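You operate a simulated robot arm through the tools that you are given. There is no shell and no other tool. Be economical: measure what you need, move in short steps, check, and stop when the job is done.

You are at the controls of a simulated two-armed robot. One attempt, no reset.

TASK
Close the broom cupboard door. Push the letter tray lid shut. Fetch the red cutting and stand it on the small red box. Pick up the clear lined glass with one hand, pass it to the other hand and put it on the fourth side shelf by the pier from the bottom. Pull the wide cupboard door open. Any order will do. Set down upright: red cutting, clear lined glass.

It is judged by the outcome, as a careful person would: the job done as asked, and still so three seconds after it is handed in. It fails if anything else is knocked over, pushed out of place, dropped, spilled or broken. Lids that push on must go on centred and level and be pressed home; caps that screw on are set level and turned clockwise until they are tight.

THE ROBOT
Two 7-joint arms with two-finger parallel grippers on one trunk, on a base that drives. Base frame: it is fixed to the floor where the robot stands at the start and does not move with it; the origin is under the middle of the robot, x ahead of it, y to its left, z up. Units: cm, degrees, N and s.
The left shoulder is at the start at [7, 16.3, 98.4], the right one opposite. Places, roughly: broom cupboard door [790, -90, 80]; clear lined glass (8x8x11 cm) [30, -120, 70]; fourth side shelf by the pier [-50, -90, 150]; letter tray lid [590, -140, 120]; red cutting (2x2x18 cm) [510, -170, 110]; small red box (10x7x2 cm) [640, 80, 90]; wide cupboard door [730, 250, 50]. Payload 3.43 kg a hand.
The tool frame of a hand sits at the grasp point between the pads (the TCP): z along the fingers, y along the line on which they close. The tips reach 3.4 cm beyond it. The gripper opens to 12.8 cm. The fingers are 2.4 cm wide and 1.2 cm thick; the gripper's body (4.8 by 13 cm) begins 9.6 cm behind the TCP.
Orientation is told as [roll, pitch, yaw] about the base's x, y, z axes, in that order, counted from this pose: with the fingers straight down and closing along the base's y, the tool's x points along the base's -x, its y along +y and its z along -z.

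THE INTERFACE
- The arms move only by the tool jog_arm. It takes "left_rows", "right_rows" or both (then of equal length, played together; a hand with none holds still); each is a list of rows, each an object (a shift or turn left out is 0, a gripper value left out holds the last) with "hand": the closure, from 0 (fully open) to 1 (shut); "offset": the shift along the tool's x, y, z in cm, a list of three; "turn": the turn, a rotation vector about the tool's x, y, z in degrees, a list of three. In form: [{"hand": hand, "offset": [x, y, z], "turn": [rx, ry, rz]}, ...]. A call has 1 to 12 rows; each row shifts and turns the commanded pose from where the row before left it, along the tool's axes as they then stand. Each row takes 0.2 s and may step no farther than 5 cm and 8.6 degrees from the row before; otherwise, or with a gripper value out of range, the whole call is refused. Where a pose cannot be reached the arm comes as near as it can. A force on the tool above 40 N (or 10 N above the force at the start of the call, whichever is more), or a blocked arm, ends the call early, and 0.2 s more pass. Each finger travels about 15.3 cm/s and halts on what it meets, pressing with about 41 N; the grip force reading is that of the motor and also rises with nothing between the fingers. The clock runs only during rows and for 0.2 s after the last one: add rows that do not move to give the fingers time. It gives the time, the measured TCP pose, the force on the tool (base axes), the opening and the grip force at its end, in the units of the frame above (readings bear some noise), with the torque about the TCP (base axes, N m) and any sound that the robot's microphone picked up.
- Cameras (640 x 400 px; columns grow to the right, rows downward): "scene" is now at [10.56, -6.56, 127.84]; the picture's right is [-0.77, -0.64, 0.00], its down [0.06, -0.07, -1.00] and it looks along [0.64, -0.76, 0.09] (base axes); focal length 214 px, centre (320, 200). "left" rides on the left gripper at [7.6, 1.1, -16] in its tool frame; the picture's right is [-0.15, 0.99, 0.00], its down [-0.88, -0.13, -0.46] and it looks along [-0.45, -0.07, 0.89] (tool axes); focal length 234 px, centre (320, 200). "right" rides on the right gripper at [7.6, -1.1, -16] in its tool frame; the picture's right is [0.15, 0.99, 0.00], its down [-0.88, 0.13, -0.46] and it looks along [-0.45, 0.07, 0.89] (tool axes); focal length 234 px, centre (320, 200). There is no depth. A picture from a camera that has moved, and an enlarged one, comes with that camera's place and axes in the base frame and with its lens.
- snapshot(camera): a new picture of that camera. No time passes.
- slide_trunk(by): slides the trunk up (or, below 0, down) by that many cm; the arms and the scene camera ride with it, the base frame stays. It gives what a move gives, with no picture.
- drive_base(legs): drives the robot by 1 to 6 legs, each [ahead, left, turn to the left] in cm, cm and degrees, along the robot's own axes; the way and the turn of a leg run together, so that a leg with both is an arc; at most 150 cm and 180 degrees a leg. The arms and the cameras ride along, it lands a little off, and it stops where it bumps. It gives what a move gives.
- aim_head(pan, tilt): turns the head with the scene camera to pan (to the left, within 86 degrees either way) and tilt (down, from -29 to 69), counted from straight ahead of the robot. It gives what a move gives.
- enlarge(camera, box): a new picture of the part [left, top, right, bottom] of that camera's present view, enlarged. No time passes.
- close_job(): hands the job in; it is judged then, once.

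Work in short steps. Places have to be worked out from the pictures, the camera data and where the tool is seen: move nearer, look again, correct. Check each grasp and each placing, and mend what went wrong. You have 165 turns and 118 pictures in all, those below and enlarged ones among them. Open the grippers and draw the arms clear of the work before you hand the job in, unless the task says otherwise; then end with one line.

The tools are called after ">>>" as name(argument=value, ...) on one line, values as JSON. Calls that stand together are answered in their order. jog_arm: Moves the arms, as the interface text tells. Its arguments: {"type":"object","properties":{"left_rows":{"type":"array"},"right_rows":{"type":"array"}},"required":[]} The other tools are called the same way: slide_trunk (by) slides the trunk up or down; drive_base (legs) drives the base; aim_head (pan, tilt) turns the head that bears the scene camera; snapshot (camera) takes a picture; enlarge (camera, box) takes an enlarged picture of a part of a camera's view; close_job () hands the job in.

At the start:

```text
t: 0.0
left_ee_pos: [64.59, 22.83, 122.65]
left_tool_rot: [0.0, 0.0, 0.1]
left_wrist_force: [0.5, 0.4, 0.0]
left_torque: [0.02, 0.01, -0.01]
left_gripper_width: 12.8
left_gripper_force: 0.0
right_ee_pos: [58.79, -30.31, 120.62]
right_tool_rot: [-0.1, 0.0, -0.1]
right_wrist_force: [-0.6, 0.6, -0.9]
right_torque: [0.05, 0.02, -0.03]
right_gripper_width: 12.78
right_gripper_force: 0.1
trunk travel left (down, up): [-46.5, 47.5]
robot x, y, heading: [-0.02, 0.05, 0.0]
head pan, tilt: [-50.1, -5.3]
```

scene: 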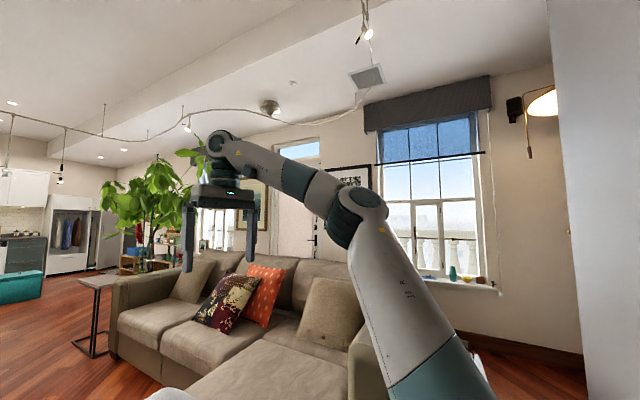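
right: 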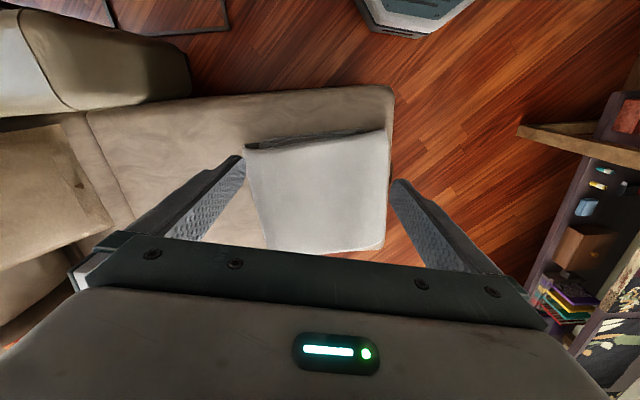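
left: 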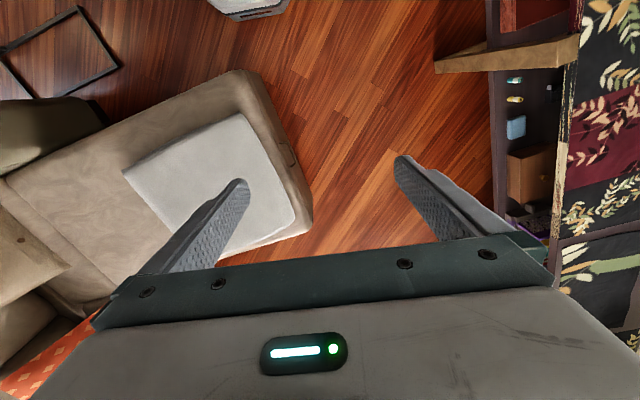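

I'll look around first: right side, where the glass and the side shelf should be, and straight ahead.

>>> aim_head(pan=-86, tilt=15)

>>> snapshot(camera="scene")

>>> aim_head(pan=0, tilt=15)

>>> snapshot(camera="scene")

```text
t: 1.0
left_ee_pos: [64.62, 22.94, 122.61]
left_tool_rot: [-0.1, 0.0, -0.1]
left_wrist_force: [0.2, 0.1, 0.7]
left_torque: [0.0, 0.0, -0.01]
left_gripper_width: 12.83
left_gripper_force: 0.0
right_ee_pos: [58.84, -30.34, 120.54]
right_tool_rot: [0.1, 0.0, -0.1]
right_wrist_force: [-0.1, 0.4, 0.6]
right_torque: [-0.01, 0.01, -0.01]
right_gripper_width: 12.81
right_gripper_force: 0.0
trunk travel left (down, up): [-46.5, 47.5]
robot x, y, heading: [0.25, -0.03, 0.0]
head pan, tilt: [-85.9, 15.0]
```

```text
114 pictures are left
camera scene: at [5.63, -9.18, 124.62], right [-1.0, -0.07, 0.0], down [-0.02, 0.26, -0.97], along [0.07, -0.96, -0.26], focal length 214 px, centre (320, 200)
```

scene: 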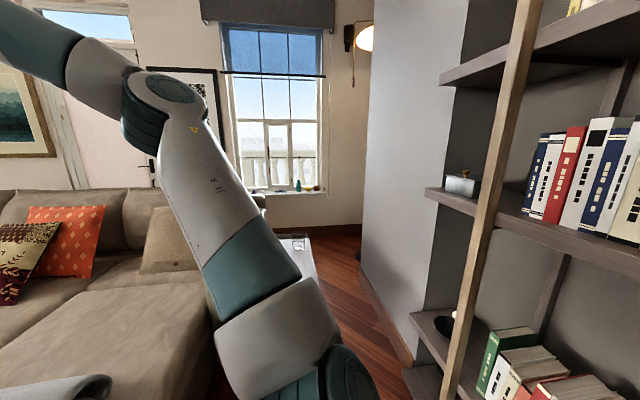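

```text
t: 2.6
left_ee_pos: [64.67, 22.85, 122.63]
left_tool_rot: [0.0, 0.0, 0.0]
left_wrist_force: [0.3, 0.3, 0.0]
left_torque: [0.04, 0.01, -0.01]
left_gripper_width: 12.77
left_gripper_force: 0.1
right_ee_pos: [58.74, -30.26, 120.68]
right_tool_rot: [-0.1, -0.1, -0.2]
right_wrist_force: [0.6, -0.2, 0.3]
right_torque: [-0.01, -0.01, 0.03]
right_gripper_width: 12.82
right_gripper_force: 0.0
trunk travel left (down, up): [-46.5, 47.5]
robot x, y, heading: [0.3, -0.06, -0.1]
head pan, tilt: [0.0, 15.0]
```

```text
113 pictures are left
camera scene: at [14.3, 0.13, 124.61], right [0.0, -1.0, 0.0], down [-0.26, 0.0, -0.97], along [0.97, 0.0, -0.26], focal length 214 px, centre (320, 200)
```

scene: 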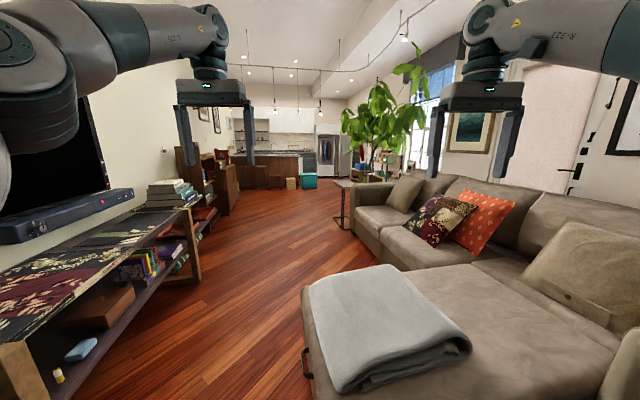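

The fourth shelf by the pier looks to be the high one (z≈146). I'll turn right partway and look at the glass area and the shelves.

>>> drive_base(legs=[[0, 15, 0], [0, 0, -60]])

>>> aim_head(pan=-40, tilt=20)

>>> snapshot(camera="scene")

>>> aim_head(pan=-5, tilt=35)

>>> snapshot(camera="scene")

```text
t: 6.6
left_ee_pos: [53.61, -27.2, 122.69]
left_tool_rot: [0.0, 0.1, -58.1]
left_wrist_force: [1.2, -0.7, 0.4]
left_torque: [-0.03, -0.01, -0.02]
left_gripper_width: 12.81
left_gripper_force: 0.0
right_ee_pos: [5.2, -50.4, 120.61]
right_tool_rot: [0.0, 0.0, -58.3]
right_wrist_force: [-0.1, 0.5, 0.5]
right_torque: [-0.01, -0.01, 0.01]
right_gripper_width: 12.79
right_gripper_force: 0.1
trunk travel left (down, up): [-46.5, 47.5]
robot x, y, heading: [-0.25, 15.5, -58.1]
head pan, tilt: [0.0, 15.0]
```

```text
t: 7.7
left_ee_pos: [53.54, -27.3, 122.54]
left_tool_rot: [0.0, 0.0, -58.1]
left_wrist_force: [0.0, 0.6, 0.0]
left_torque: [0.02, 0.02, 0.0]
left_gripper_width: 12.8
left_gripper_force: 0.0
right_ee_pos: [5.27, -50.43, 120.64]
right_tool_rot: [0.0, -0.1, -58.3]
right_wrist_force: [0.7, -0.9, -0.4]
right_torque: [0.0, 0.02, -0.02]
right_gripper_width: 12.8
right_gripper_force: 0.1
trunk travel left (down, up): [-46.5, 47.5]
robot x, y, heading: [0.04, 16.21, -58.4]
head pan, tilt: [-40.0, 20.0]
```

```text
112 pictures are left
camera scene: at [1.24, 2.23, 123.8], right [-0.99, 0.14, 0.0], down [0.05, 0.34, -0.94], along [-0.13, -0.93, -0.34], focal length 214 px, centre (320, 200)
```

scene: 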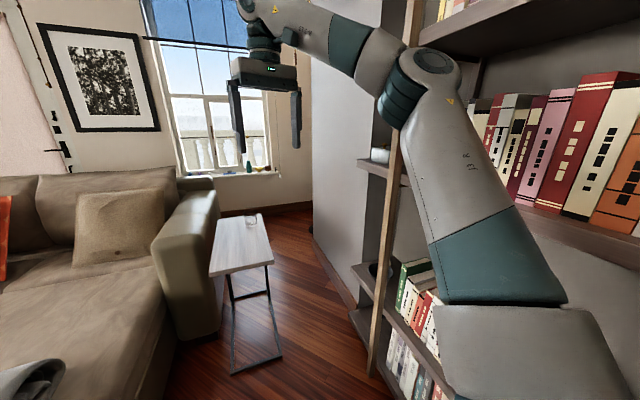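

```text
t: 8.7
left_ee_pos: [53.55, -27.31, 122.61]
left_tool_rot: [0.0, -0.1, -58.1]
left_wrist_force: [-0.6, -0.1, -0.6]
left_torque: [0.02, 0.0, 0.0]
left_gripper_width: 12.79
left_gripper_force: 0.0
right_ee_pos: [5.37, -50.29, 120.67]
right_tool_rot: [-0.1, 0.0, -58.3]
right_wrist_force: [-0.2, 0.6, -0.5]
right_torque: [-0.01, 0.0, 0.01]
right_gripper_width: 12.8
right_gripper_force: 0.0
trunk travel left (down, up): [-46.5, 47.5]
robot x, y, heading: [-0.04, 15.63, -58.3]
head pan, tilt: [-5.0, 35.0]
```

```text
111 pictures are left
camera scene: at [6.52, 3.58, 121.41], right [-0.89, -0.45, 0.0], down [-0.26, 0.51, -0.82], along [0.37, -0.73, -0.57], focal length 214 px, centre (320, 200)
```

scene: 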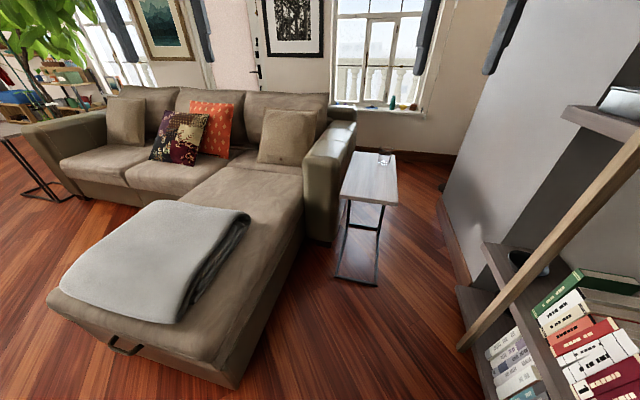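

The glass stands on a small side table between sofa arm and the pier; the bookcase is to the right. I tuck the right hand inward before turning further and driving toward the table.

>>> jog_arm(right_rows=[{"hand": 0, "offset": [2, 4, 0]}, {"offset": [2, 4, 0]}, {"offset": [2, 4, 0]}, {"offset": [2, 4, 0]}, {"offset": [2, 4, 0]}, {"offset": [2, 2, 0]}])

>>> drive_base(legs=[[0, 0, -31.7], [30, -8, 0]])

>>> aim_head(pan=-35, tilt=10)

>>> snapshot(camera="scene")

>>> aim_head(pan=-80, tilt=0)

>>> snapshot(camera="scene")

```text
t: 10.1
left_ee_pos: [53.6, -27.16, 122.65]
left_tool_rot: [-0.1, -0.1, -58.1]
left_wrist_force: [0.0, 0.5, -1.4]
left_torque: [-0.02, 0.0, 0.01]
left_gripper_width: 12.77
left_gripper_force: 0.1
right_ee_pos: [17.49, -28.36, 120.74]
right_tool_rot: [0.1, 0.0, -58.3]
right_wrist_force: [0.6, -0.1, -0.7]
right_torque: [0.0, -0.03, 0.01]
right_gripper_width: 12.82
right_gripper_force: 0.1
trunk travel left (down, up): [-46.5, 47.5]
robot x, y, heading: [0.32, 15.73, -58.3]
head pan, tilt: [-5.0, 35.0]
```

```text
t: 13.7
left_ee_pos: [15.9, -79.12, 122.53]
left_tool_rot: [-0.2, 0.0, -89.5]
left_wrist_force: [-0.1, -0.4, -0.1]
left_torque: [0.02, 0.02, 0.02]
left_gripper_width: 12.79
left_gripper_force: 0.1
right_ee_pos: [-15.69, -61.31, 120.69]
right_tool_rot: [-0.1, 0.0, -89.6]
right_wrist_force: [0.3, 0.1, 0.0]
right_torque: [-0.03, 0.05, 0.0]
right_gripper_width: 12.82
right_gripper_force: 0.1
trunk travel left (down, up): [-46.5, 47.5]
robot x, y, heading: [-7.74, -14.35, -89.7]
head pan, tilt: [-5.0, 35.0]
```

```text
t: 14.7
left_ee_pos: [15.67, -79.06, 122.51]
left_tool_rot: [-0.2, 0.1, -89.6]
left_wrist_force: [-0.4, -0.9, -0.3]
left_torque: [-0.04, 0.0, 0.03]
left_gripper_width: 12.8
left_gripper_force: 0.0
right_ee_pos: [-15.72, -61.31, 120.61]
right_tool_rot: [0.0, 0.1, -89.6]
right_wrist_force: [0.0, -0.4, 0.6]
right_torque: [0.02, 0.01, -0.02]
right_gripper_width: 12.78
right_gripper_force: 0.1
trunk travel left (down, up): [-46.5, 47.5]
robot x, y, heading: [-7.74, -14.27, -89.5]
head pan, tilt: [-35.0, 10.0]
```

```text
110 pictures are left
camera scene: at [-12.94, -27.08, 125.42], right [-0.82, 0.57, 0.0], down [0.1, 0.14, -0.98], along [-0.56, -0.81, -0.17], focal length 214 px, centre (320, 200)
```

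scene: 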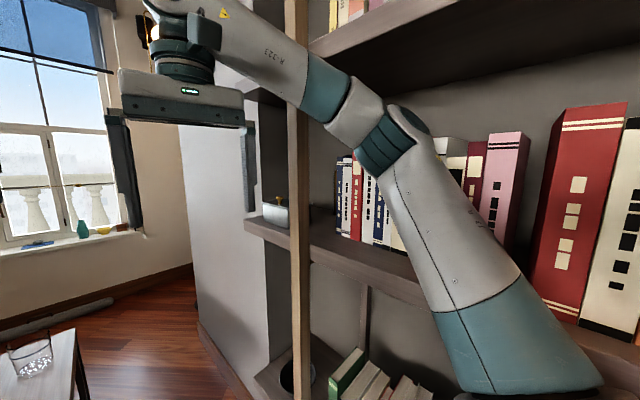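

```text
t: 15.8
left_ee_pos: [15.82, -79.04, 122.55]
left_tool_rot: [0.0, -0.1, -89.5]
left_wrist_force: [-0.1, 0.7, 1.0]
left_torque: [0.0, 0.0, -0.01]
left_gripper_width: 12.79
left_gripper_force: 0.0
right_ee_pos: [-15.78, -61.26, 120.66]
right_tool_rot: [-0.1, 0.0, -89.7]
right_wrist_force: [-0.7, 0.2, -0.3]
right_torque: [0.0, 0.01, -0.03]
right_gripper_width: 12.8
right_gripper_force: 0.0
trunk travel left (down, up): [-46.5, 47.5]
robot x, y, heading: [-7.87, -14.41, -89.6]
head pan, tilt: [-80.0, 0.0]
```

```text
109 pictures are left
camera scene: at [-16.52, -21.06, 127.04], right [-0.18, 0.98, 0.0], down [0.0, 0.0, -1.0], along [-0.98, -0.18, 0.0], focal length 214 px, centre (320, 200)
```

scene: 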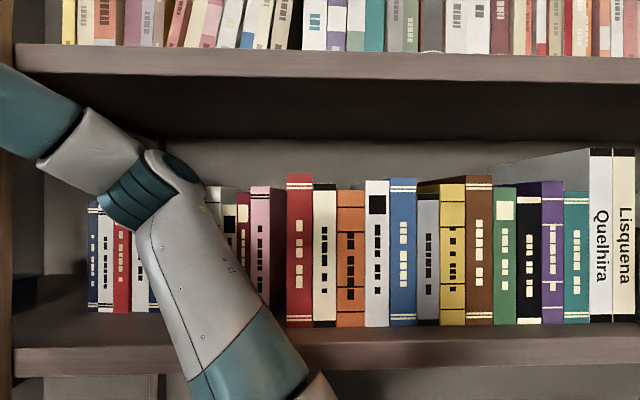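

Bookcase face is about 35 cm to the right; glass at about (26,-120). I move left and ahead toward the table, clear of the bookcase.

>>> drive_base(legs=[[0, 24, 0], [28, 0, 0]])

>>> aim_head(pan=-70, tilt=5)

>>> snapshot(camera="scene")

>>> aim_head(pan=0, tilt=45)

>>> snapshot(camera="scene")

```text
t: 19.1
left_ee_pos: [39.53, -106.76, 122.62]
left_tool_rot: [0.0, 0.0, -90.0]
left_wrist_force: [-0.4, -0.4, -0.3]
left_torque: [0.02, -0.01, 0.01]
left_gripper_width: 12.78
left_gripper_force: 0.1
right_ee_pos: [8.04, -88.78, 120.75]
right_tool_rot: [0.1, 0.2, -90.0]
right_wrist_force: [-0.1, 0.7, 1.0]
right_torque: [0.03, 0.0, 0.03]
right_gripper_width: 12.8
right_gripper_force: 0.0
trunk travel left (down, up): [-46.5, 47.5]
robot x, y, heading: [16.56, -42.23, -90.1]
head pan, tilt: [-80.0, 0.0]
```

```text
t: 19.8
left_ee_pos: [39.38, -106.71, 122.64]
left_tool_rot: [0.0, -0.1, -90.0]
left_wrist_force: [-0.6, 0.2, 0.1]
left_torque: [0.03, 0.0, -0.01]
left_gripper_width: 12.82
left_gripper_force: 0.1
right_ee_pos: [8.11, -88.79, 120.68]
right_tool_rot: [0.0, 0.0, -90.1]
right_wrist_force: [0.1, 0.3, -1.1]
right_torque: [-0.01, -0.01, 0.01]
right_gripper_width: 12.81
right_gripper_force: 0.0
trunk travel left (down, up): [-46.5, 47.5]
robot x, y, heading: [16.43, -41.91, -90.0]
head pan, tilt: [-70.0, 5.0]
```

```text
108 pictures are left
camera scene: at [7.86, -50.08, 126.23], right [-0.34, 0.94, 0.0], down [0.08, 0.03, -1.0], along [-0.94, -0.34, -0.09], focal length 214 px, centre (320, 200)
```

scene: 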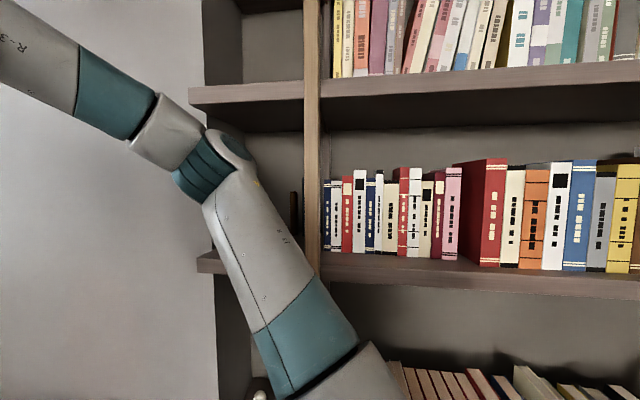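

```text
t: 21.2
left_ee_pos: [39.46, -106.68, 122.66]
left_tool_rot: [0.1, -0.1, -89.9]
left_wrist_force: [-1.1, -1.2, -0.3]
left_torque: [0.04, -0.01, -0.01]
left_gripper_width: 12.76
left_gripper_force: 0.1
right_ee_pos: [8.0, -88.8, 120.74]
right_tool_rot: [-0.1, 0.0, -90.2]
right_wrist_force: [0.4, 0.9, -0.5]
right_torque: [0.01, 0.0, 0.06]
right_gripper_width: 12.81
right_gripper_force: 0.1
trunk travel left (down, up): [-46.5, 47.5]
robot x, y, heading: [16.93, -42.26, -90.0]
head pan, tilt: [0.0, 45.0]
```

```text
107 pictures are left
camera scene: at [16.48, -55.09, 119.93], right [-1.0, 0.0, 0.0], down [0.0, 0.71, -0.71], along [0.0, -0.71, -0.71], focal length 214 px, centre (320, 200)
```

scene: 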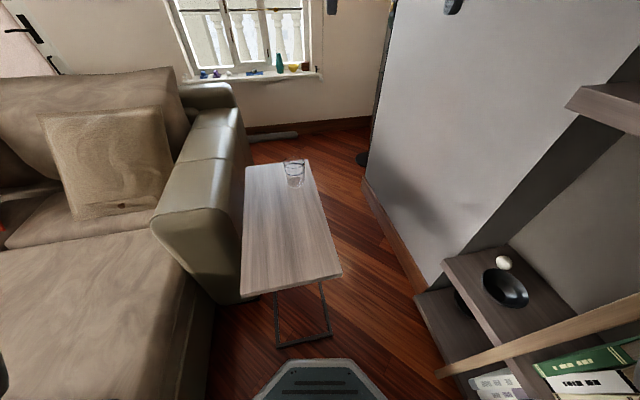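

The side shelf section is the bay left of the post; the fourth board is at z≈150, its front from about (-34,-100) to (-38,-69), empty by the look. I'll pick the glass with the right hand (top-down), pass to the left, then turn to face the bookcase. Move right hand above the glass, left outward.

>>> jog_arm(right_rows=[{"offset": [-3.7, 2.2, 1.5]}, {"offset": [-3.7, 2.2, 1.5]}, {"offset": [-3.7, 2.2, 1.5]}, {"offset": [-3.7, 2.2, 1.5]}, {"offset": [-3.7, 2.2, 3]}, {"offset": [-3.7, 2.2, 3]}, {"offset": [-3.7, 2.2, 3]}, {"offset": [-3.7, 2.2, 3]}], left_rows=[{"offset": [3, 3, 0]}, {"offset": [3, 3, 0]}, {"offset": [3, 3, 0]}, {"offset": [3, 1, 0]}, {"offset": [3, 0, 0]}, {}, {}, {}])

>>> snapshot(camera="right")

>>> snapshot(camera="scene")

```text
refused: row 5 steps farther than a row can; nothing moved
```

```text
106 pictures are left
camera right: at [7.1, -81.13, 136.76], right [0.99, 0.14, 0.0], down [0.13, -0.88, 0.46], along [0.07, -0.45, -0.89], focal length 234 px, centre (320, 200)
```

right: 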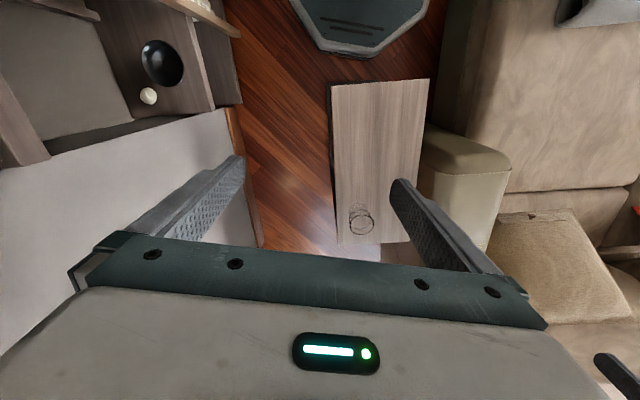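

```text
105 pictures are left
camera scene: at [16.48, -55.09, 119.93], right [-1.0, 0.0, 0.0], down [0.0, 0.71, -0.71], along [0.0, -0.71, -0.71], focal length 214 px, centre (320, 200)
```

scene: 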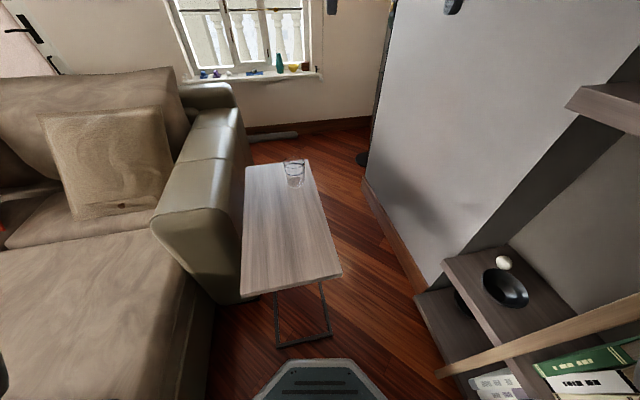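

Row too long; the right view puts the glass at about (26.5,-119.5). Repeat with shorter rows.

>>> jog_arm(right_rows=[{"offset": [-3.4, 2, 1]}, {"offset": [-3.4, 2, 1]}, {"offset": [-3.4, 2, 1]}, {"offset": [-3.4, 2, 2]}, {"offset": [-3.4, 2, 2.5]}, {"offset": [-3.4, 2, 2.5]}, {"offset": [-3.4, 2, 2.5]}, {"offset": [-3.4, 2, 2.5]}, {"offset": [-3.4, 2, 2.5]}, {"offset": [0, 0, 3]}], left_rows=[{"offset": [3, 3, 0]}, {"offset": [3, 3, 0]}, {"offset": [3, 3, 0]}, {"offset": [3, 1, 0]}, {"offset": [3, 0, 0]}, {}, {}, {}, {}, {}])

>>> snapshot(camera="right")

>>> snapshot(camera="scene")

```text
t: 23.4
left_ee_pos: [49.29, -92.07, 122.42]
left_tool_rot: [0.1, 0.0, -90.0]
left_wrist_force: [0.4, -0.2, -0.2]
left_torque: [-0.02, -0.01, 0.0]
left_gripper_width: 12.81
left_gripper_force: 0.0
right_ee_pos: [24.18, -113.64, 101.34]
right_tool_rot: [0.0, 0.2, -90.1]
right_wrist_force: [-0.6, -0.7, -0.7]
right_torque: [-0.01, -0.05, 0.02]
right_gripper_width: 12.79
right_gripper_force: 0.1
right hand out of reach, approached as far as the arm can: row 7, 8, 9, 10
trunk travel left (down, up): [-46.5, 47.5]
robot x, y, heading: [16.41, -41.88, -89.9]
head pan, tilt: [0.0, 45.0]
```

```text
104 pictures are left
camera right: at [23.24, -105.99, 117.36], right [0.99, 0.14, 0.0], down [0.13, -0.88, 0.45], along [0.07, -0.45, -0.89], focal length 234 px, centre (320, 200)
```

right: 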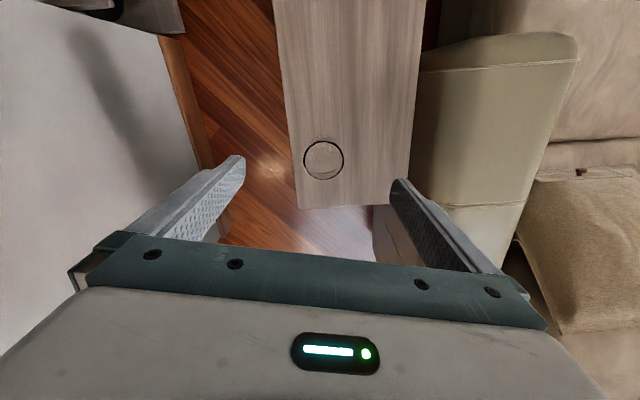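

```text
103 pictures are left
camera scene: at [16.48, -55.17, 119.92], right [-1.0, 0.0, 0.0], down [0.0, 0.71, -0.71], along [0.0, -0.71, -0.71], focal length 214 px, centre (320, 200)
```

scene: 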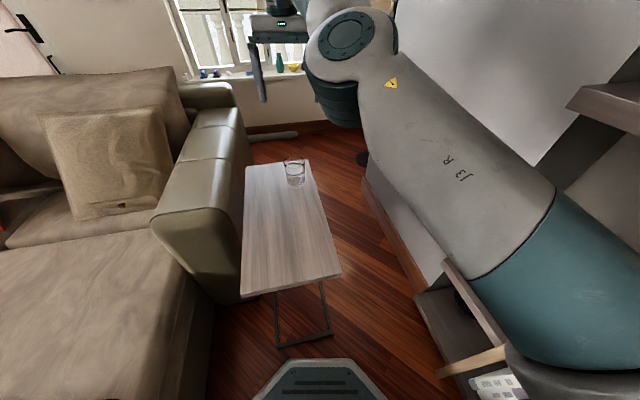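

Glass centre is at about (26,-118.7). The arm is at its reach limit, so I nudge the base 5 ahead and 4 left.

>>> drive_base(legs=[[4, 4, 0]])

```text
t: 24.4
left_ee_pos: [53.34, -95.91, 122.43]
left_tool_rot: [0.0, -0.1, -90.1]
left_wrist_force: [0.0, -0.4, -0.6]
left_torque: [0.04, 0.07, -0.03]
left_gripper_width: 12.79
left_gripper_force: 0.0
right_ee_pos: [28.24, -117.57, 101.17]
right_tool_rot: [-0.1, 0.2, -90.2]
right_wrist_force: [0.4, 0.7, -0.1]
right_torque: [0.05, 0.04, 0.02]
right_gripper_width: 12.82
right_gripper_force: 0.1
trunk travel left (down, up): [-46.5, 47.5]
robot x, y, heading: [20.85, -46.03, -90.0]
head pan, tilt: [0.0, 45.0]
```

Now above the glass within 2 cm; correct and lower to z≈82, just above the rim, and look.

>>> jog_arm(right_rows=[{"offset": [0, -1.1, 4]}, {"offset": [0, -1.1, 4]}, {"offset": [0, 0, 4]}, {"offset": [0, 0, 4]}, {"offset": [0, 0, 3]}, {}])

>>> snapshot(camera="right")

>>> enlarge(camera="scene", box=[200, 50, 420, 220])

```text
t: 25.8
left_ee_pos: [53.27, -95.67, 122.47]
left_tool_rot: [0.0, -0.2, -90.0]
left_wrist_force: [0.4, 0.0, -0.1]
left_torque: [0.0, 0.01, -0.01]
left_gripper_width: 12.8
left_gripper_force: 0.1
right_ee_pos: [27.67, -122.1, 84.79]
right_tool_rot: [-0.2, 0.2, -90.2]
right_wrist_force: [0.7, -0.2, 1.4]
right_torque: [0.01, 0.02, 0.0]
right_gripper_width: 12.8
right_gripper_force: 0.0
right hand out of reach, approached as far as the arm can: row 1, 2, 3, 4, 5
trunk travel left (down, up): [-46.5, 47.5]
robot x, y, heading: [20.3, -45.83, -90.1]
head pan, tilt: [0.0, 45.0]
```

```text
102 pictures are left
camera right: at [26.64, -114.5, 100.89], right [0.99, 0.14, 0.0], down [0.13, -0.88, 0.45], along [0.06, -0.45, -0.89], focal length 234 px, centre (320, 200)
```

right: 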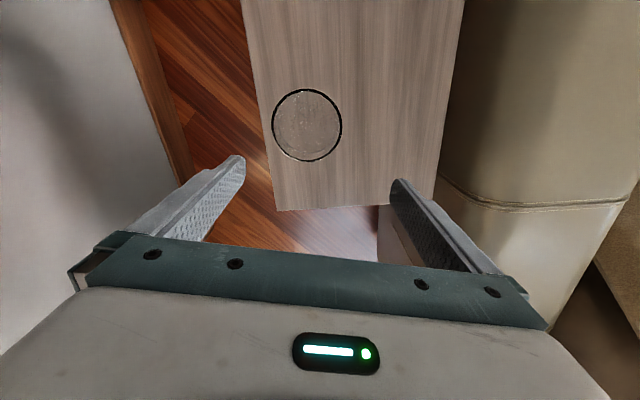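

```text
2.35 times, centred on (310, 135) of scene
camera zoom: at [20.41, -58.94, 119.93], right [-1.0, 0.0, 0.0], down [0.0, 0.71, -0.71], along [0.0, -0.71, -0.71], focal length 505 px, centre (344, 353)
```

zoom: 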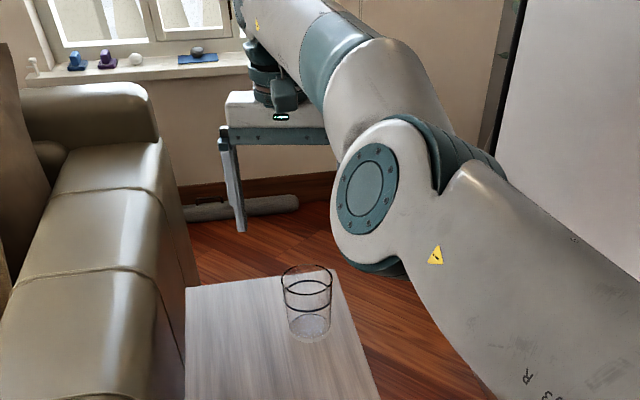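

Both views agree: glass axis (25.8,-118.75), rim ~76. I pull the hand back over it.

>>> jog_arm(right_rows=[{"offset": [2, -1, 0]}, {"offset": [2, -1, 0]}, {}])

```text
t: 26.6
left_ee_pos: [53.23, -95.8, 122.53]
left_tool_rot: [0.1, 0.0, -90.0]
left_wrist_force: [0.5, 0.1, -0.4]
left_torque: [0.01, -0.02, -0.02]
left_gripper_width: 12.8
left_gripper_force: 0.0
right_ee_pos: [25.68, -118.2, 85.18]
right_tool_rot: [-0.1, 0.2, -90.2]
right_wrist_force: [0.1, 0.8, -0.3]
right_torque: [0.01, -0.05, 0.01]
right_gripper_width: 12.78
right_gripper_force: 0.1
trunk travel left (down, up): [-46.5, 47.5]
robot x, y, heading: [20.61, -45.91, -90.3]
head pan, tilt: [0.0, 45.0]
```

Aligned within 0.5 cm. Lower to z≈74.3 and close gently.

>>> jog_arm(right_rows=[{"offset": [-0.5, 0.1, 3]}, {"offset": [0, 0, 3]}, {"offset": [0, 0, 3]}, {"offset": [0, 0, 2]}, {}, {"hand": 0.45}, {"hand": 0.45}, {"hand": 1}, {}, {}, {}])

>>> snapshot(camera="right")

```text
t: 29.0
left_ee_pos: [53.25, -95.86, 122.64]
left_tool_rot: [0.1, -0.1, -90.0]
left_wrist_force: [-0.6, 0.6, 0.5]
left_torque: [0.02, 0.0, 0.0]
left_gripper_width: 12.8
left_gripper_force: 0.1
right_ee_pos: [25.97, -118.59, 73.9]
right_tool_rot: [0.0, 0.1, -90.2]
right_wrist_force: [-1.9, -1.1, 2.3]
right_torque: [-0.15, -0.07, -0.08]
right_gripper_width: 7.71
right_gripper_force: 41.0
trunk travel left (down, up): [-46.5, 47.5]
robot x, y, heading: [20.57, -46.04, -90.2]
head pan, tilt: [0.0, 45.0]
```

```text
100 pictures are left
camera right: at [24.98, -110.94, 89.95], right [0.99, 0.14, 0.0], down [0.13, -0.88, 0.45], along [0.06, -0.45, -0.89], focal length 234 px, centre (320, 200)
```

right: 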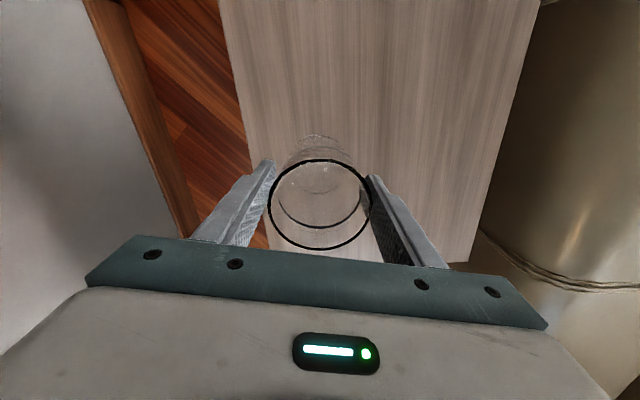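

Gripped at 7.7 cm. Lift straight up and draw back, while the left hand yaws right 25° and pitches up toward horizontal.

>>> jog_arm(right_rows=[{"offset": [0, 0, -2]}, {"offset": [0, 0, -3]}, {"offset": [0, 0, -3]}, {"offset": [0, 0, -3]}, {"offset": [1, 0, -2]}, {"offset": [1.5, 0, -2]}, {"offset": [1.5, 0, -2]}, {"offset": [1.5, 0, -2]}, {"offset": [1.5, 0, -2]}, {"offset": [1.5, 0, -2]}, {"offset": [1.5, 0, -2]}], left_rows=[{"turn": [0, 0, 8.5]}, {"turn": [0, 0, 8.5]}, {"turn": [0, 0, 8]}, {"turn": [0, -8.5, 0]}, {"turn": [0, -8.5, 0]}, {"turn": [0, -8.5, 0]}, {"turn": [0, -8.5, 0]}, {"turn": [0, -8.5, 0]}, {"turn": [0, -8.5, 0]}, {"turn": [0, -8.5, 0]}, {"turn": [0, -8.5, 0]}])

>>> drive_base(legs=[[-25, 0, 0]])

>>> snapshot(camera="scene")

```text
t: 31.4
left_ee_pos: [53.4, -95.63, 122.53]
left_tool_rot: [-0.2, -68.3, -114.8]
left_wrist_force: [0.0, 0.2, 0.0]
left_torque: [-0.01, 0.02, 0.01]
left_gripper_width: 12.78
left_gripper_force: 0.0
right_ee_pos: [25.89, -108.68, 99.14]
right_tool_rot: [-0.1, 0.0, -90.2]
right_wrist_force: [0.5, 0.3, -2.5]
right_torque: [0.01, 0.0, 0.01]
right_gripper_width: 7.65
right_gripper_force: 40.8
trunk travel left (down, up): [-46.5, 47.5]
robot x, y, heading: [20.43, -46.16, -90.4]
head pan, tilt: [0.0, 45.0]
```

```text
t: 33.2
left_ee_pos: [53.08, -70.44, 122.58]
left_tool_rot: [-0.1, -68.2, -115.4]
left_wrist_force: [-0.1, 0.2, 0.6]
left_torque: [0.0, 0.02, -0.03]
left_gripper_width: 12.81
left_gripper_force: 0.1
right_ee_pos: [25.65, -83.32, 99.05]
right_tool_rot: [-0.1, 0.1, -90.6]
right_wrist_force: [0.9, -0.3, -2.8]
right_torque: [-0.02, 0.01, -0.01]
right_gripper_width: 7.66
right_gripper_force: 41.1
trunk travel left (down, up): [-46.5, 47.5]
robot x, y, heading: [20.7, -20.42, -90.4]
head pan, tilt: [0.0, 45.0]
```

```text
99 pictures are left
camera scene: at [20.45, -33.39, 119.93], right [-1.0, 0.01, 0.0], down [0.01, 0.71, -0.71], along [-0.01, -0.71, -0.71], focal length 214 px, centre (320, 200)
```

scene: 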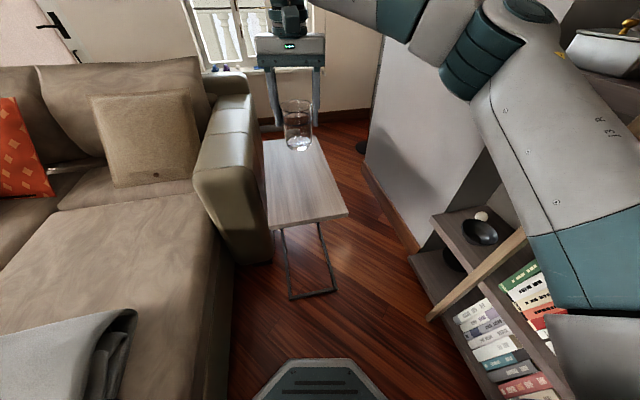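

Glass is held securely, bottom at z≈90. Left hand can make the orientation; I flatten it to 12° below horizontal and bring it to a point 15 cm behind the glass.

>>> jog_arm(left_rows=[{"turn": [0, -5, 0]}, {"turn": [0, -5, 0]}, {"offset": [3.02, -2.41, 1.74]}, {"offset": [3.02, -2.41, 1.74]}, {"offset": [3.02, -2.41, 1.74]}, {"offset": [3.02, -2.41, 1.74]}, {"offset": [3.02, -2.41, 1.74]}, {"offset": [3.02, -2.41, 1.74]}, {"offset": [3.02, -2.41, 1.74]}, {"offset": [3.02, -2.41, 1.74]}, {}])

>>> snapshot(camera="scene")

>>> snapshot(camera="left")

```text
t: 35.6
left_ee_pos: [33.58, -78.88, 100.92]
left_tool_rot: [-0.2, -78.1, -115.2]
left_wrist_force: [0.0, 0.2, 0.4]
left_torque: [0.01, -0.02, 0.01]
left_gripper_width: 12.81
left_gripper_force: 0.0
left hand out of reach, approached as far as the arm can: row 5, 6, 7, 8, 9, 10
right_ee_pos: [25.71, -83.2, 99.02]
right_tool_rot: [0.0, 0.2, -90.5]
right_wrist_force: [0.8, 0.1, -2.1]
right_torque: [0.04, 0.01, 0.0]
right_gripper_width: 7.67
right_gripper_force: 40.9
trunk travel left (down, up): [-46.5, 47.5]
robot x, y, heading: [20.7, -20.55, -90.5]
head pan, tilt: [0.0, 45.0]
```

```text
98 pictures are left
camera scene: at [20.48, -33.42, 119.93], right [-1.0, 0.01, 0.0], down [0.01, 0.71, -0.71], along [-0.01, -0.71, -0.71], focal length 214 px, centre (320, 200)
```

scene: 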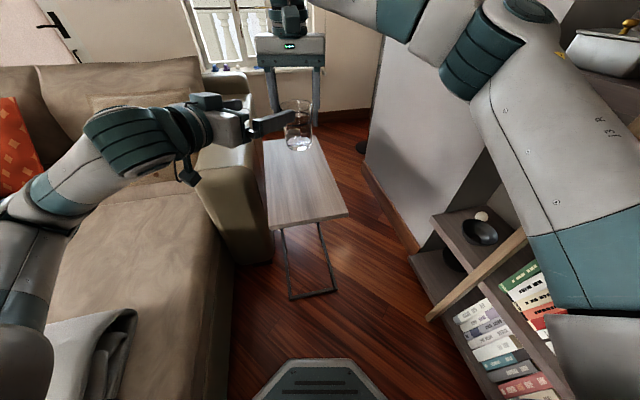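

```text
97 pictures are left
camera left: at [42.02, -63.88, 96.96], right [0.88, -0.45, 0.14], down [0.0, 0.29, 0.96], along [-0.47, -0.84, 0.26], focal length 234 px, centre (320, 200)
```

left: 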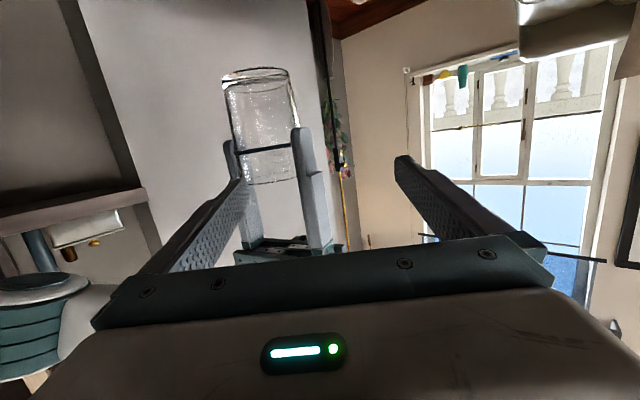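

Left is limited near the body. I'll swing it outward to the left and yaw it further right (to point mostly sideways), where reach is easier.

>>> jog_arm(left_rows=[{"offset": [0, 3, 0]}, {"offset": [0, 3, -1]}, {"offset": [0, 2, -1], "turn": [8.3, 0, 1.75]}, {"turn": [8.3, 0, 1.75]}, {"turn": [8.3, 0, 1.75]}, {"turn": [8.3, 0, 1.75]}, {}])

```text
t: 37.2
left_ee_pos: [41.91, -80.49, 101.34]
left_tool_rot: [-0.3, -78.1, -140.2]
left_wrist_force: [-0.3, 0.0, -0.2]
left_torque: [-0.01, -0.01, -0.03]
left_gripper_width: 12.79
left_gripper_force: 0.0
left hand out of reach, approached as far as the arm can: row 6
right_ee_pos: [25.72, -83.34, 98.96]
right_tool_rot: [0.0, 0.2, -90.5]
right_wrist_force: [-0.2, 0.0, -2.1]
right_torque: [0.04, 0.0, -0.04]
right_gripper_width: 7.68
right_gripper_force: 40.7
trunk travel left (down, up): [-46.5, 47.5]
robot x, y, heading: [20.7, -20.63, -90.4]
head pan, tilt: [0.0, 45.0]
```

Yaw stops at -140. I raise the glass 10 cm (the left works better higher) and bring the left hand behind it.

>>> jog_arm(right_rows=[{"offset": [0, 0, -2.5]}, {"offset": [0, 0, -2.5]}, {"offset": [0, 0, -2.5]}, {"offset": [0, 0, -2.5]}, {}], left_rows=[{"offset": [-1.5, -2.1, -0.1]}, {"offset": [-1.5, -2.1, -0.1]}, {"offset": [-1.5, -2.1, -0.1]}, {"offset": [0, -2.1, -0.1]}, {}])

>>> snapshot(camera="left")

>>> snapshot(camera="scene")

```text
t: 38.4
left_ee_pos: [36.12, -74.51, 105.78]
left_tool_rot: [-0.4, -78.0, -140.2]
left_wrist_force: [0.6, -0.2, -0.6]
left_torque: [0.03, -0.02, 0.01]
left_gripper_width: 12.82
left_gripper_force: 0.0
right_ee_pos: [25.69, -83.1, 108.82]
right_tool_rot: [-0.1, 0.3, -90.8]
right_wrist_force: [0.1, -0.4, -2.7]
right_torque: [0.03, -0.01, 0.0]
right_gripper_width: 7.67
right_gripper_force: 40.5
trunk travel left (down, up): [-46.5, 47.5]
robot x, y, heading: [20.73, -20.56, -90.4]
head pan, tilt: [0.0, 45.0]
```

```text
96 pictures are left
camera left: at [50.02, -64.67, 101.73], right [0.6, -0.78, 0.14], down [0.12, 0.27, 0.96], along [-0.79, -0.56, 0.26], focal length 234 px, centre (320, 200)
```

left: 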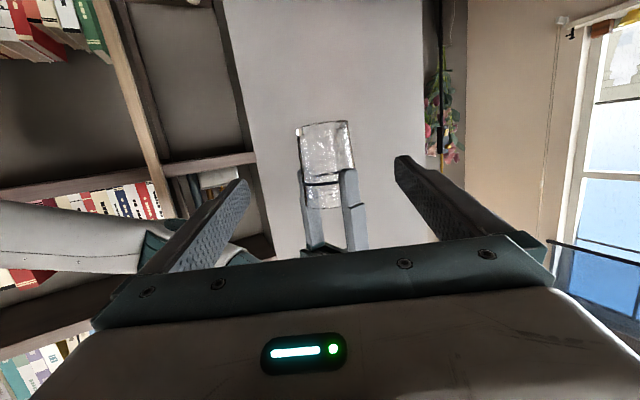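

```text
95 pictures are left
camera scene: at [20.45, -33.51, 119.92], right [-1.0, 0.01, 0.0], down [0.01, 0.71, -0.71], along [-0.01, -0.71, -0.71], focal length 214 px, centre (320, 200)
```

scene: 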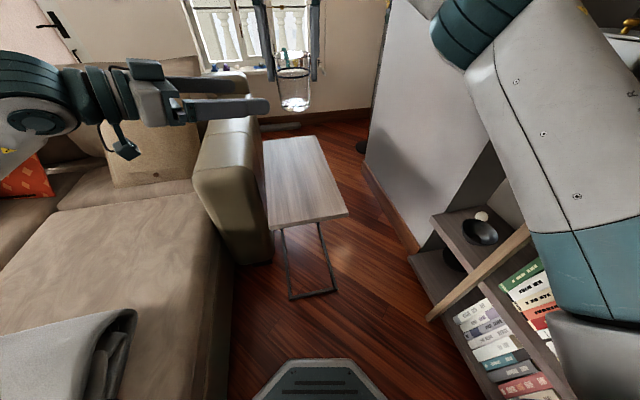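

Well aligned: the left hand needs 13.8 cm along its fingers. Advance and close on the lower part of the glass.

>>> jog_arm(left_rows=[{"offset": [0, 0, 3]}, {"offset": [0, 0, 3]}, {"offset": [0, 0, 3]}, {"offset": [0, 0, 2.8]}, {"offset": [0, 0, 2]}, {}])

>>> snapshot(camera="left")

>>> enlarge(camera="scene", box=[200, 20, 400, 150])

```text
t: 39.8
left_ee_pos: [25.68, -82.91, 102.89]
left_tool_rot: [-0.3, -78.1, -140.3]
left_wrist_force: [0.9, -0.3, 0.1]
left_torque: [-0.01, -0.01, -0.01]
left_gripper_width: 12.8
left_gripper_force: 0.0
right_ee_pos: [25.76, -83.1, 108.94]
right_tool_rot: [-0.1, 0.1, -90.6]
right_wrist_force: [0.8, -0.2, -2.1]
right_torque: [0.02, 0.03, -0.01]
right_gripper_width: 7.67
right_gripper_force: 41.0
trunk travel left (down, up): [-46.5, 47.5]
robot x, y, heading: [20.33, -20.17, -90.5]
head pan, tilt: [0.0, 45.0]
```

```text
94 pictures are left
camera left: at [39.63, -72.97, 98.94], right [0.6, -0.78, 0.14], down [0.12, 0.27, 0.96], along [-0.79, -0.56, 0.26], focal length 234 px, centre (320, 200)
```

left: 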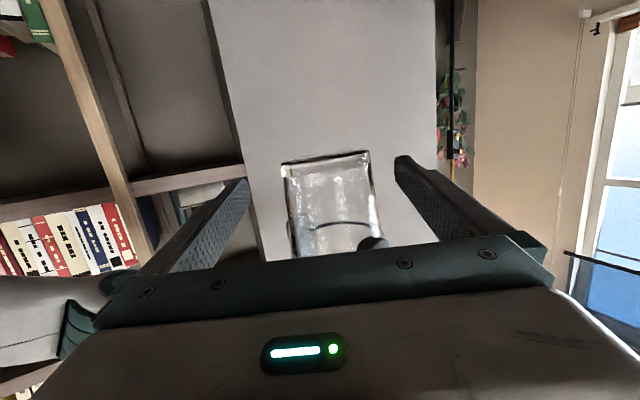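

```text
3.08 times, centred on (300, 85) of scene
camera zoom: at [20.48, -33.45, 119.93], right [-1.0, 0.01, 0.0], down [0.01, 0.71, -0.71], along [-0.01, -0.71, -0.71], focal length 660 px, centre (382, 554)
```

zoom: 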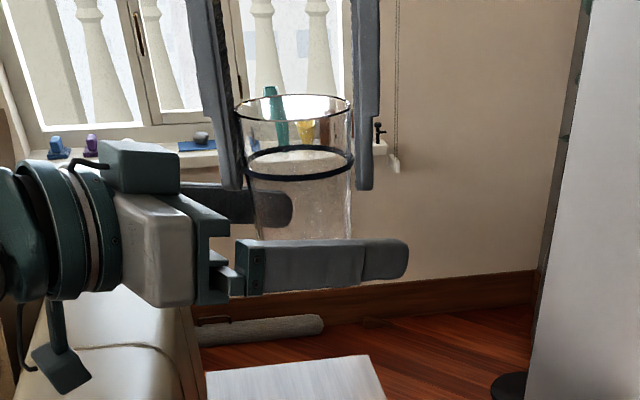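

The left fingers bracket the lower body below the right fingertips. Close left, and check before releasing right.

>>> jog_arm(left_rows=[{"hand": 0.38}, {"hand": 0.38}, {"hand": 1}, {}, {}, {}])

```text
t: 41.2
left_ee_pos: [25.71, -83.02, 102.82]
left_tool_rot: [-0.9, -78.1, -139.7]
left_wrist_force: [28.0, -16.8, -7.5]
left_torque: [0.53, 1.45, 0.42]
left_gripper_width: 7.08
left_gripper_force: 40.8
right_ee_pos: [25.49, -83.08, 108.9]
right_tool_rot: [-0.2, 0.2, -90.7]
right_wrist_force: [-27.7, 15.7, 7.8]
right_torque: [0.56, 0.32, -0.31]
right_gripper_width: 7.66
right_gripper_force: 40.4
trunk travel left (down, up): [-46.5, 47.5]
robot x, y, heading: [20.3, -20.27, -90.5]
head pan, tilt: [0.0, 45.0]
```

Left holds at 7.1 cm. Open the right and lift it straight up.

>>> jog_arm(right_rows=[{"hand": 0.3}, {"hand": 0.15}, {"hand": 0.0}, {"offset": [0, 0, -3]}, {"offset": [0, 0, -3]}, {"offset": [0, 0, -3]}, {"offset": [0, 0, -3]}, {"offset": [0, 0, -2]}, {}])

>>> enlarge(camera="scene", box=[160, 0, 400, 150])

```text
t: 43.2
left_ee_pos: [25.83, -82.76, 102.91]
left_tool_rot: [-0.5, -78.1, -140.1]
left_wrist_force: [0.2, -0.1, -2.9]
left_torque: [0.01, -0.03, -0.01]
left_gripper_width: 7.04
left_gripper_force: 40.8
right_ee_pos: [23.47, -80.21, 122.64]
right_tool_rot: [-0.1, 0.0, -90.6]
right_wrist_force: [-0.3, -0.5, 0.5]
right_torque: [-0.03, 0.0, -0.02]
right_gripper_width: 12.8
right_gripper_force: 0.0
right hand out of reach, approached as far as the arm can: row 6, 7, 8
trunk travel left (down, up): [-46.5, 47.5]
robot x, y, heading: [20.79, -20.37, -90.5]
head pan, tilt: [0.0, 45.0]
```

```text
2.67 times, centred on (280, 75) of scene
camera zoom: at [20.56, -33.43, 119.93], right [-1.0, 0.01, 0.0], down [0.0, 0.71, -0.71], along [-0.01, -0.71, -0.71], focal length 572 px, centre (427, 533)
```

zoom: 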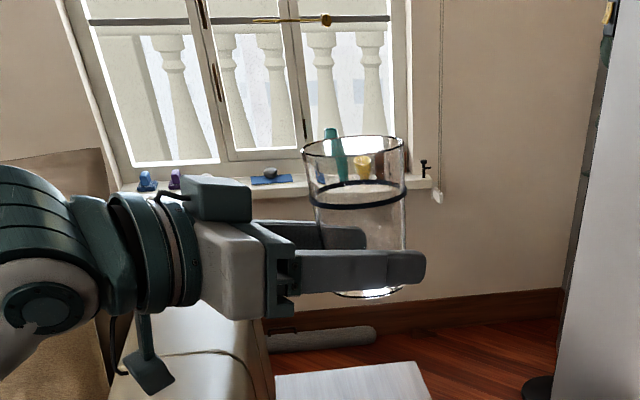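

Handover done: glass upright in the left hand, right hand free. Tuck the right hand back and to its side, then raise the trunk.

>>> jog_arm(right_rows=[{"offset": [0, -4, 0]}, {"offset": [1, -4, 0]}, {"offset": [3, -3, 0]}, {"offset": [3, -2, 0]}, {"offset": [3, 0, 0]}, {"offset": [3, 0, 0]}, {}])

>>> slide_trunk(by=47)

>>> drive_base(legs=[[26, 0, 0]])

>>> aim_head(pan=-60, tilt=10)

>>> snapshot(camera="scene")

```text
t: 44.8
left_ee_pos: [25.77, -82.82, 102.88]
left_tool_rot: [-0.5, -78.2, -140.1]
left_wrist_force: [0.3, -0.3, -2.8]
left_torque: [0.01, -0.02, -0.02]
left_gripper_width: 7.04
left_gripper_force: 40.7
right_ee_pos: [10.57, -67.06, 122.03]
right_tool_rot: [-0.1, 0.2, -90.7]
right_wrist_force: [-0.1, -0.2, -0.5]
right_torque: [0.02, 0.02, 0.0]
right_gripper_width: 12.81
right_gripper_force: 0.1
trunk travel left (down, up): [-46.5, 47.5]
robot x, y, heading: [20.78, -20.4, -90.5]
head pan, tilt: [0.0, 45.0]
```

```text
refused: 47 is not a number from -40 to 40
```

```text
t: 46.7
left_ee_pos: [25.37, -108.78, 102.78]
left_tool_rot: [-0.6, -78.1, -140.3]
left_wrist_force: [0.3, -0.4, -3.1]
left_torque: [0.02, 0.0, -0.03]
left_gripper_width: 7.04
left_gripper_force: 40.8
right_ee_pos: [10.14, -92.98, 122.07]
right_tool_rot: [0.0, 0.2, -90.6]
right_wrist_force: [-0.2, -0.1, 0.1]
right_torque: [0.02, -0.02, 0.03]
right_gripper_width: 12.81
right_gripper_force: 0.1
trunk travel left (down, up): [-46.5, 47.5]
robot x, y, heading: [20.16, -46.49, -90.5]
head pan, tilt: [0.0, 45.0]
```

```text
t: 48.0
left_ee_pos: [25.22, -108.71, 102.86]
left_tool_rot: [-0.4, -78.1, -140.5]
left_wrist_force: [0.3, 0.4, -2.5]
left_torque: [0.02, 0.0, 0.0]
left_gripper_width: 7.0
left_gripper_force: 41.2
right_ee_pos: [10.15, -92.83, 122.05]
right_tool_rot: [0.0, 0.2, -90.6]
right_wrist_force: [-0.5, 0.2, 0.0]
right_torque: [0.0, 0.0, 0.03]
right_gripper_width: 12.8
right_gripper_force: 0.1
trunk travel left (down, up): [-46.5, 47.5]
robot x, y, heading: [20.79, -46.44, -91.0]
head pan, tilt: [-60.0, 10.0]
```

```text
91 pictures are left
camera scene: at [12.15, -55.73, 125.42], right [-0.49, 0.87, 0.0], down [0.15, 0.09, -0.98], along [-0.86, -0.48, -0.17], focal length 214 px, centre (320, 200)
```

scene: 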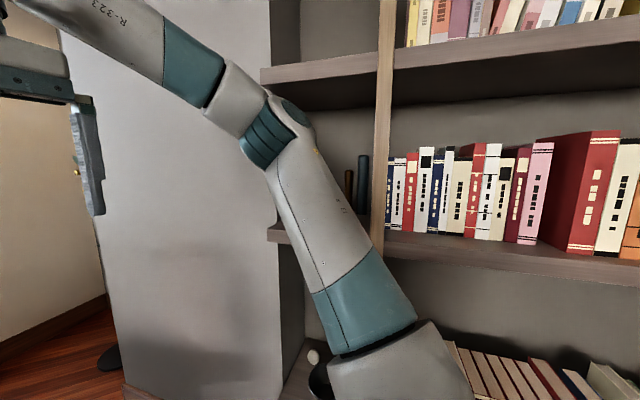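

Now raise the trunk in two slides, and view the shelf top from above.

>>> slide_trunk(by=40)

>>> slide_trunk(by=7)

>>> aim_head(pan=-55, tilt=15)

>>> snapshot(camera="scene")

```text
t: 51.8
left_ee_pos: [25.15, -108.67, 142.83]
left_tool_rot: [-0.4, -78.1, -140.4]
left_wrist_force: [-0.1, 0.9, -3.1]
left_torque: [0.03, -0.01, 0.01]
left_gripper_width: 7.05
left_gripper_force: 40.8
right_ee_pos: [10.33, -92.79, 162.01]
right_tool_rot: [0.0, 0.1, -90.7]
right_wrist_force: [-0.4, -0.1, -0.3]
right_torque: [0.03, -0.02, 0.0]
right_gripper_width: 12.79
right_gripper_force: 0.1
trunk travel left (down, up): [-86.5, 7.5]
robot x, y, heading: [20.34, -46.4, -90.6]
head pan, tilt: [-60.0, 10.0]
```

```text
t: 52.9
left_ee_pos: [25.28, -108.73, 149.73]
left_tool_rot: [-0.6, -78.0, -140.5]
left_wrist_force: [0.4, -0.9, -1.9]
left_torque: [0.01, 0.02, -0.01]
left_gripper_width: 7.04
left_gripper_force: 41.0
right_ee_pos: [10.18, -92.92, 169.08]
right_tool_rot: [-0.1, 0.2, -90.7]
right_wrist_force: [-0.2, 0.0, 0.0]
right_torque: [-0.01, 0.02, 0.0]
right_gripper_width: 12.8
right_gripper_force: 0.1
trunk travel left (down, up): [-93.5, 0.5]
robot x, y, heading: [20.11, -46.52, -90.7]
head pan, tilt: [-60.0, 10.0]
```

```text
t: 53.6
left_ee_pos: [25.21, -108.64, 149.82]
left_tool_rot: [-0.3, -78.1, -140.3]
left_wrist_force: [0.2, -0.3, -2.1]
left_torque: [0.0, 0.0, -0.03]
left_gripper_width: 7.07
left_gripper_force: 40.8
right_ee_pos: [10.2, -92.93, 169.09]
right_tool_rot: [0.0, 0.1, -90.8]
right_wrist_force: [-0.5, -0.8, -0.3]
right_torque: [0.0, 0.02, 0.0]
right_gripper_width: 12.8
right_gripper_force: 0.0
trunk travel left (down, up): [-93.5, 0.5]
robot x, y, heading: [20.13, -46.21, -90.6]
head pan, tilt: [-55.0, 15.0]
```

```text
90 pictures are left
camera scene: at [12.55, -56.47, 171.61], right [-0.56, 0.83, 0.0], down [0.21, 0.15, -0.97], along [-0.8, -0.55, -0.26], focal length 214 px, centre (320, 200)
```

scene: 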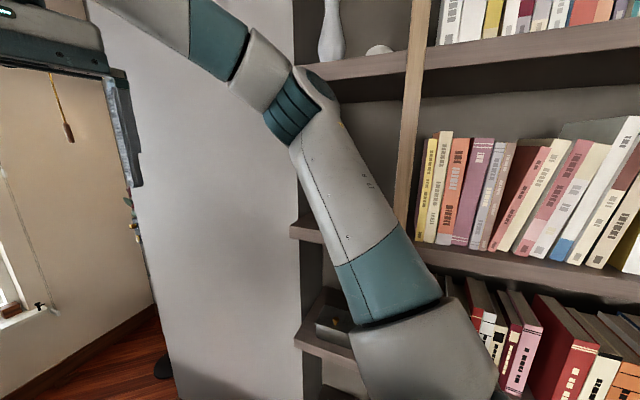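

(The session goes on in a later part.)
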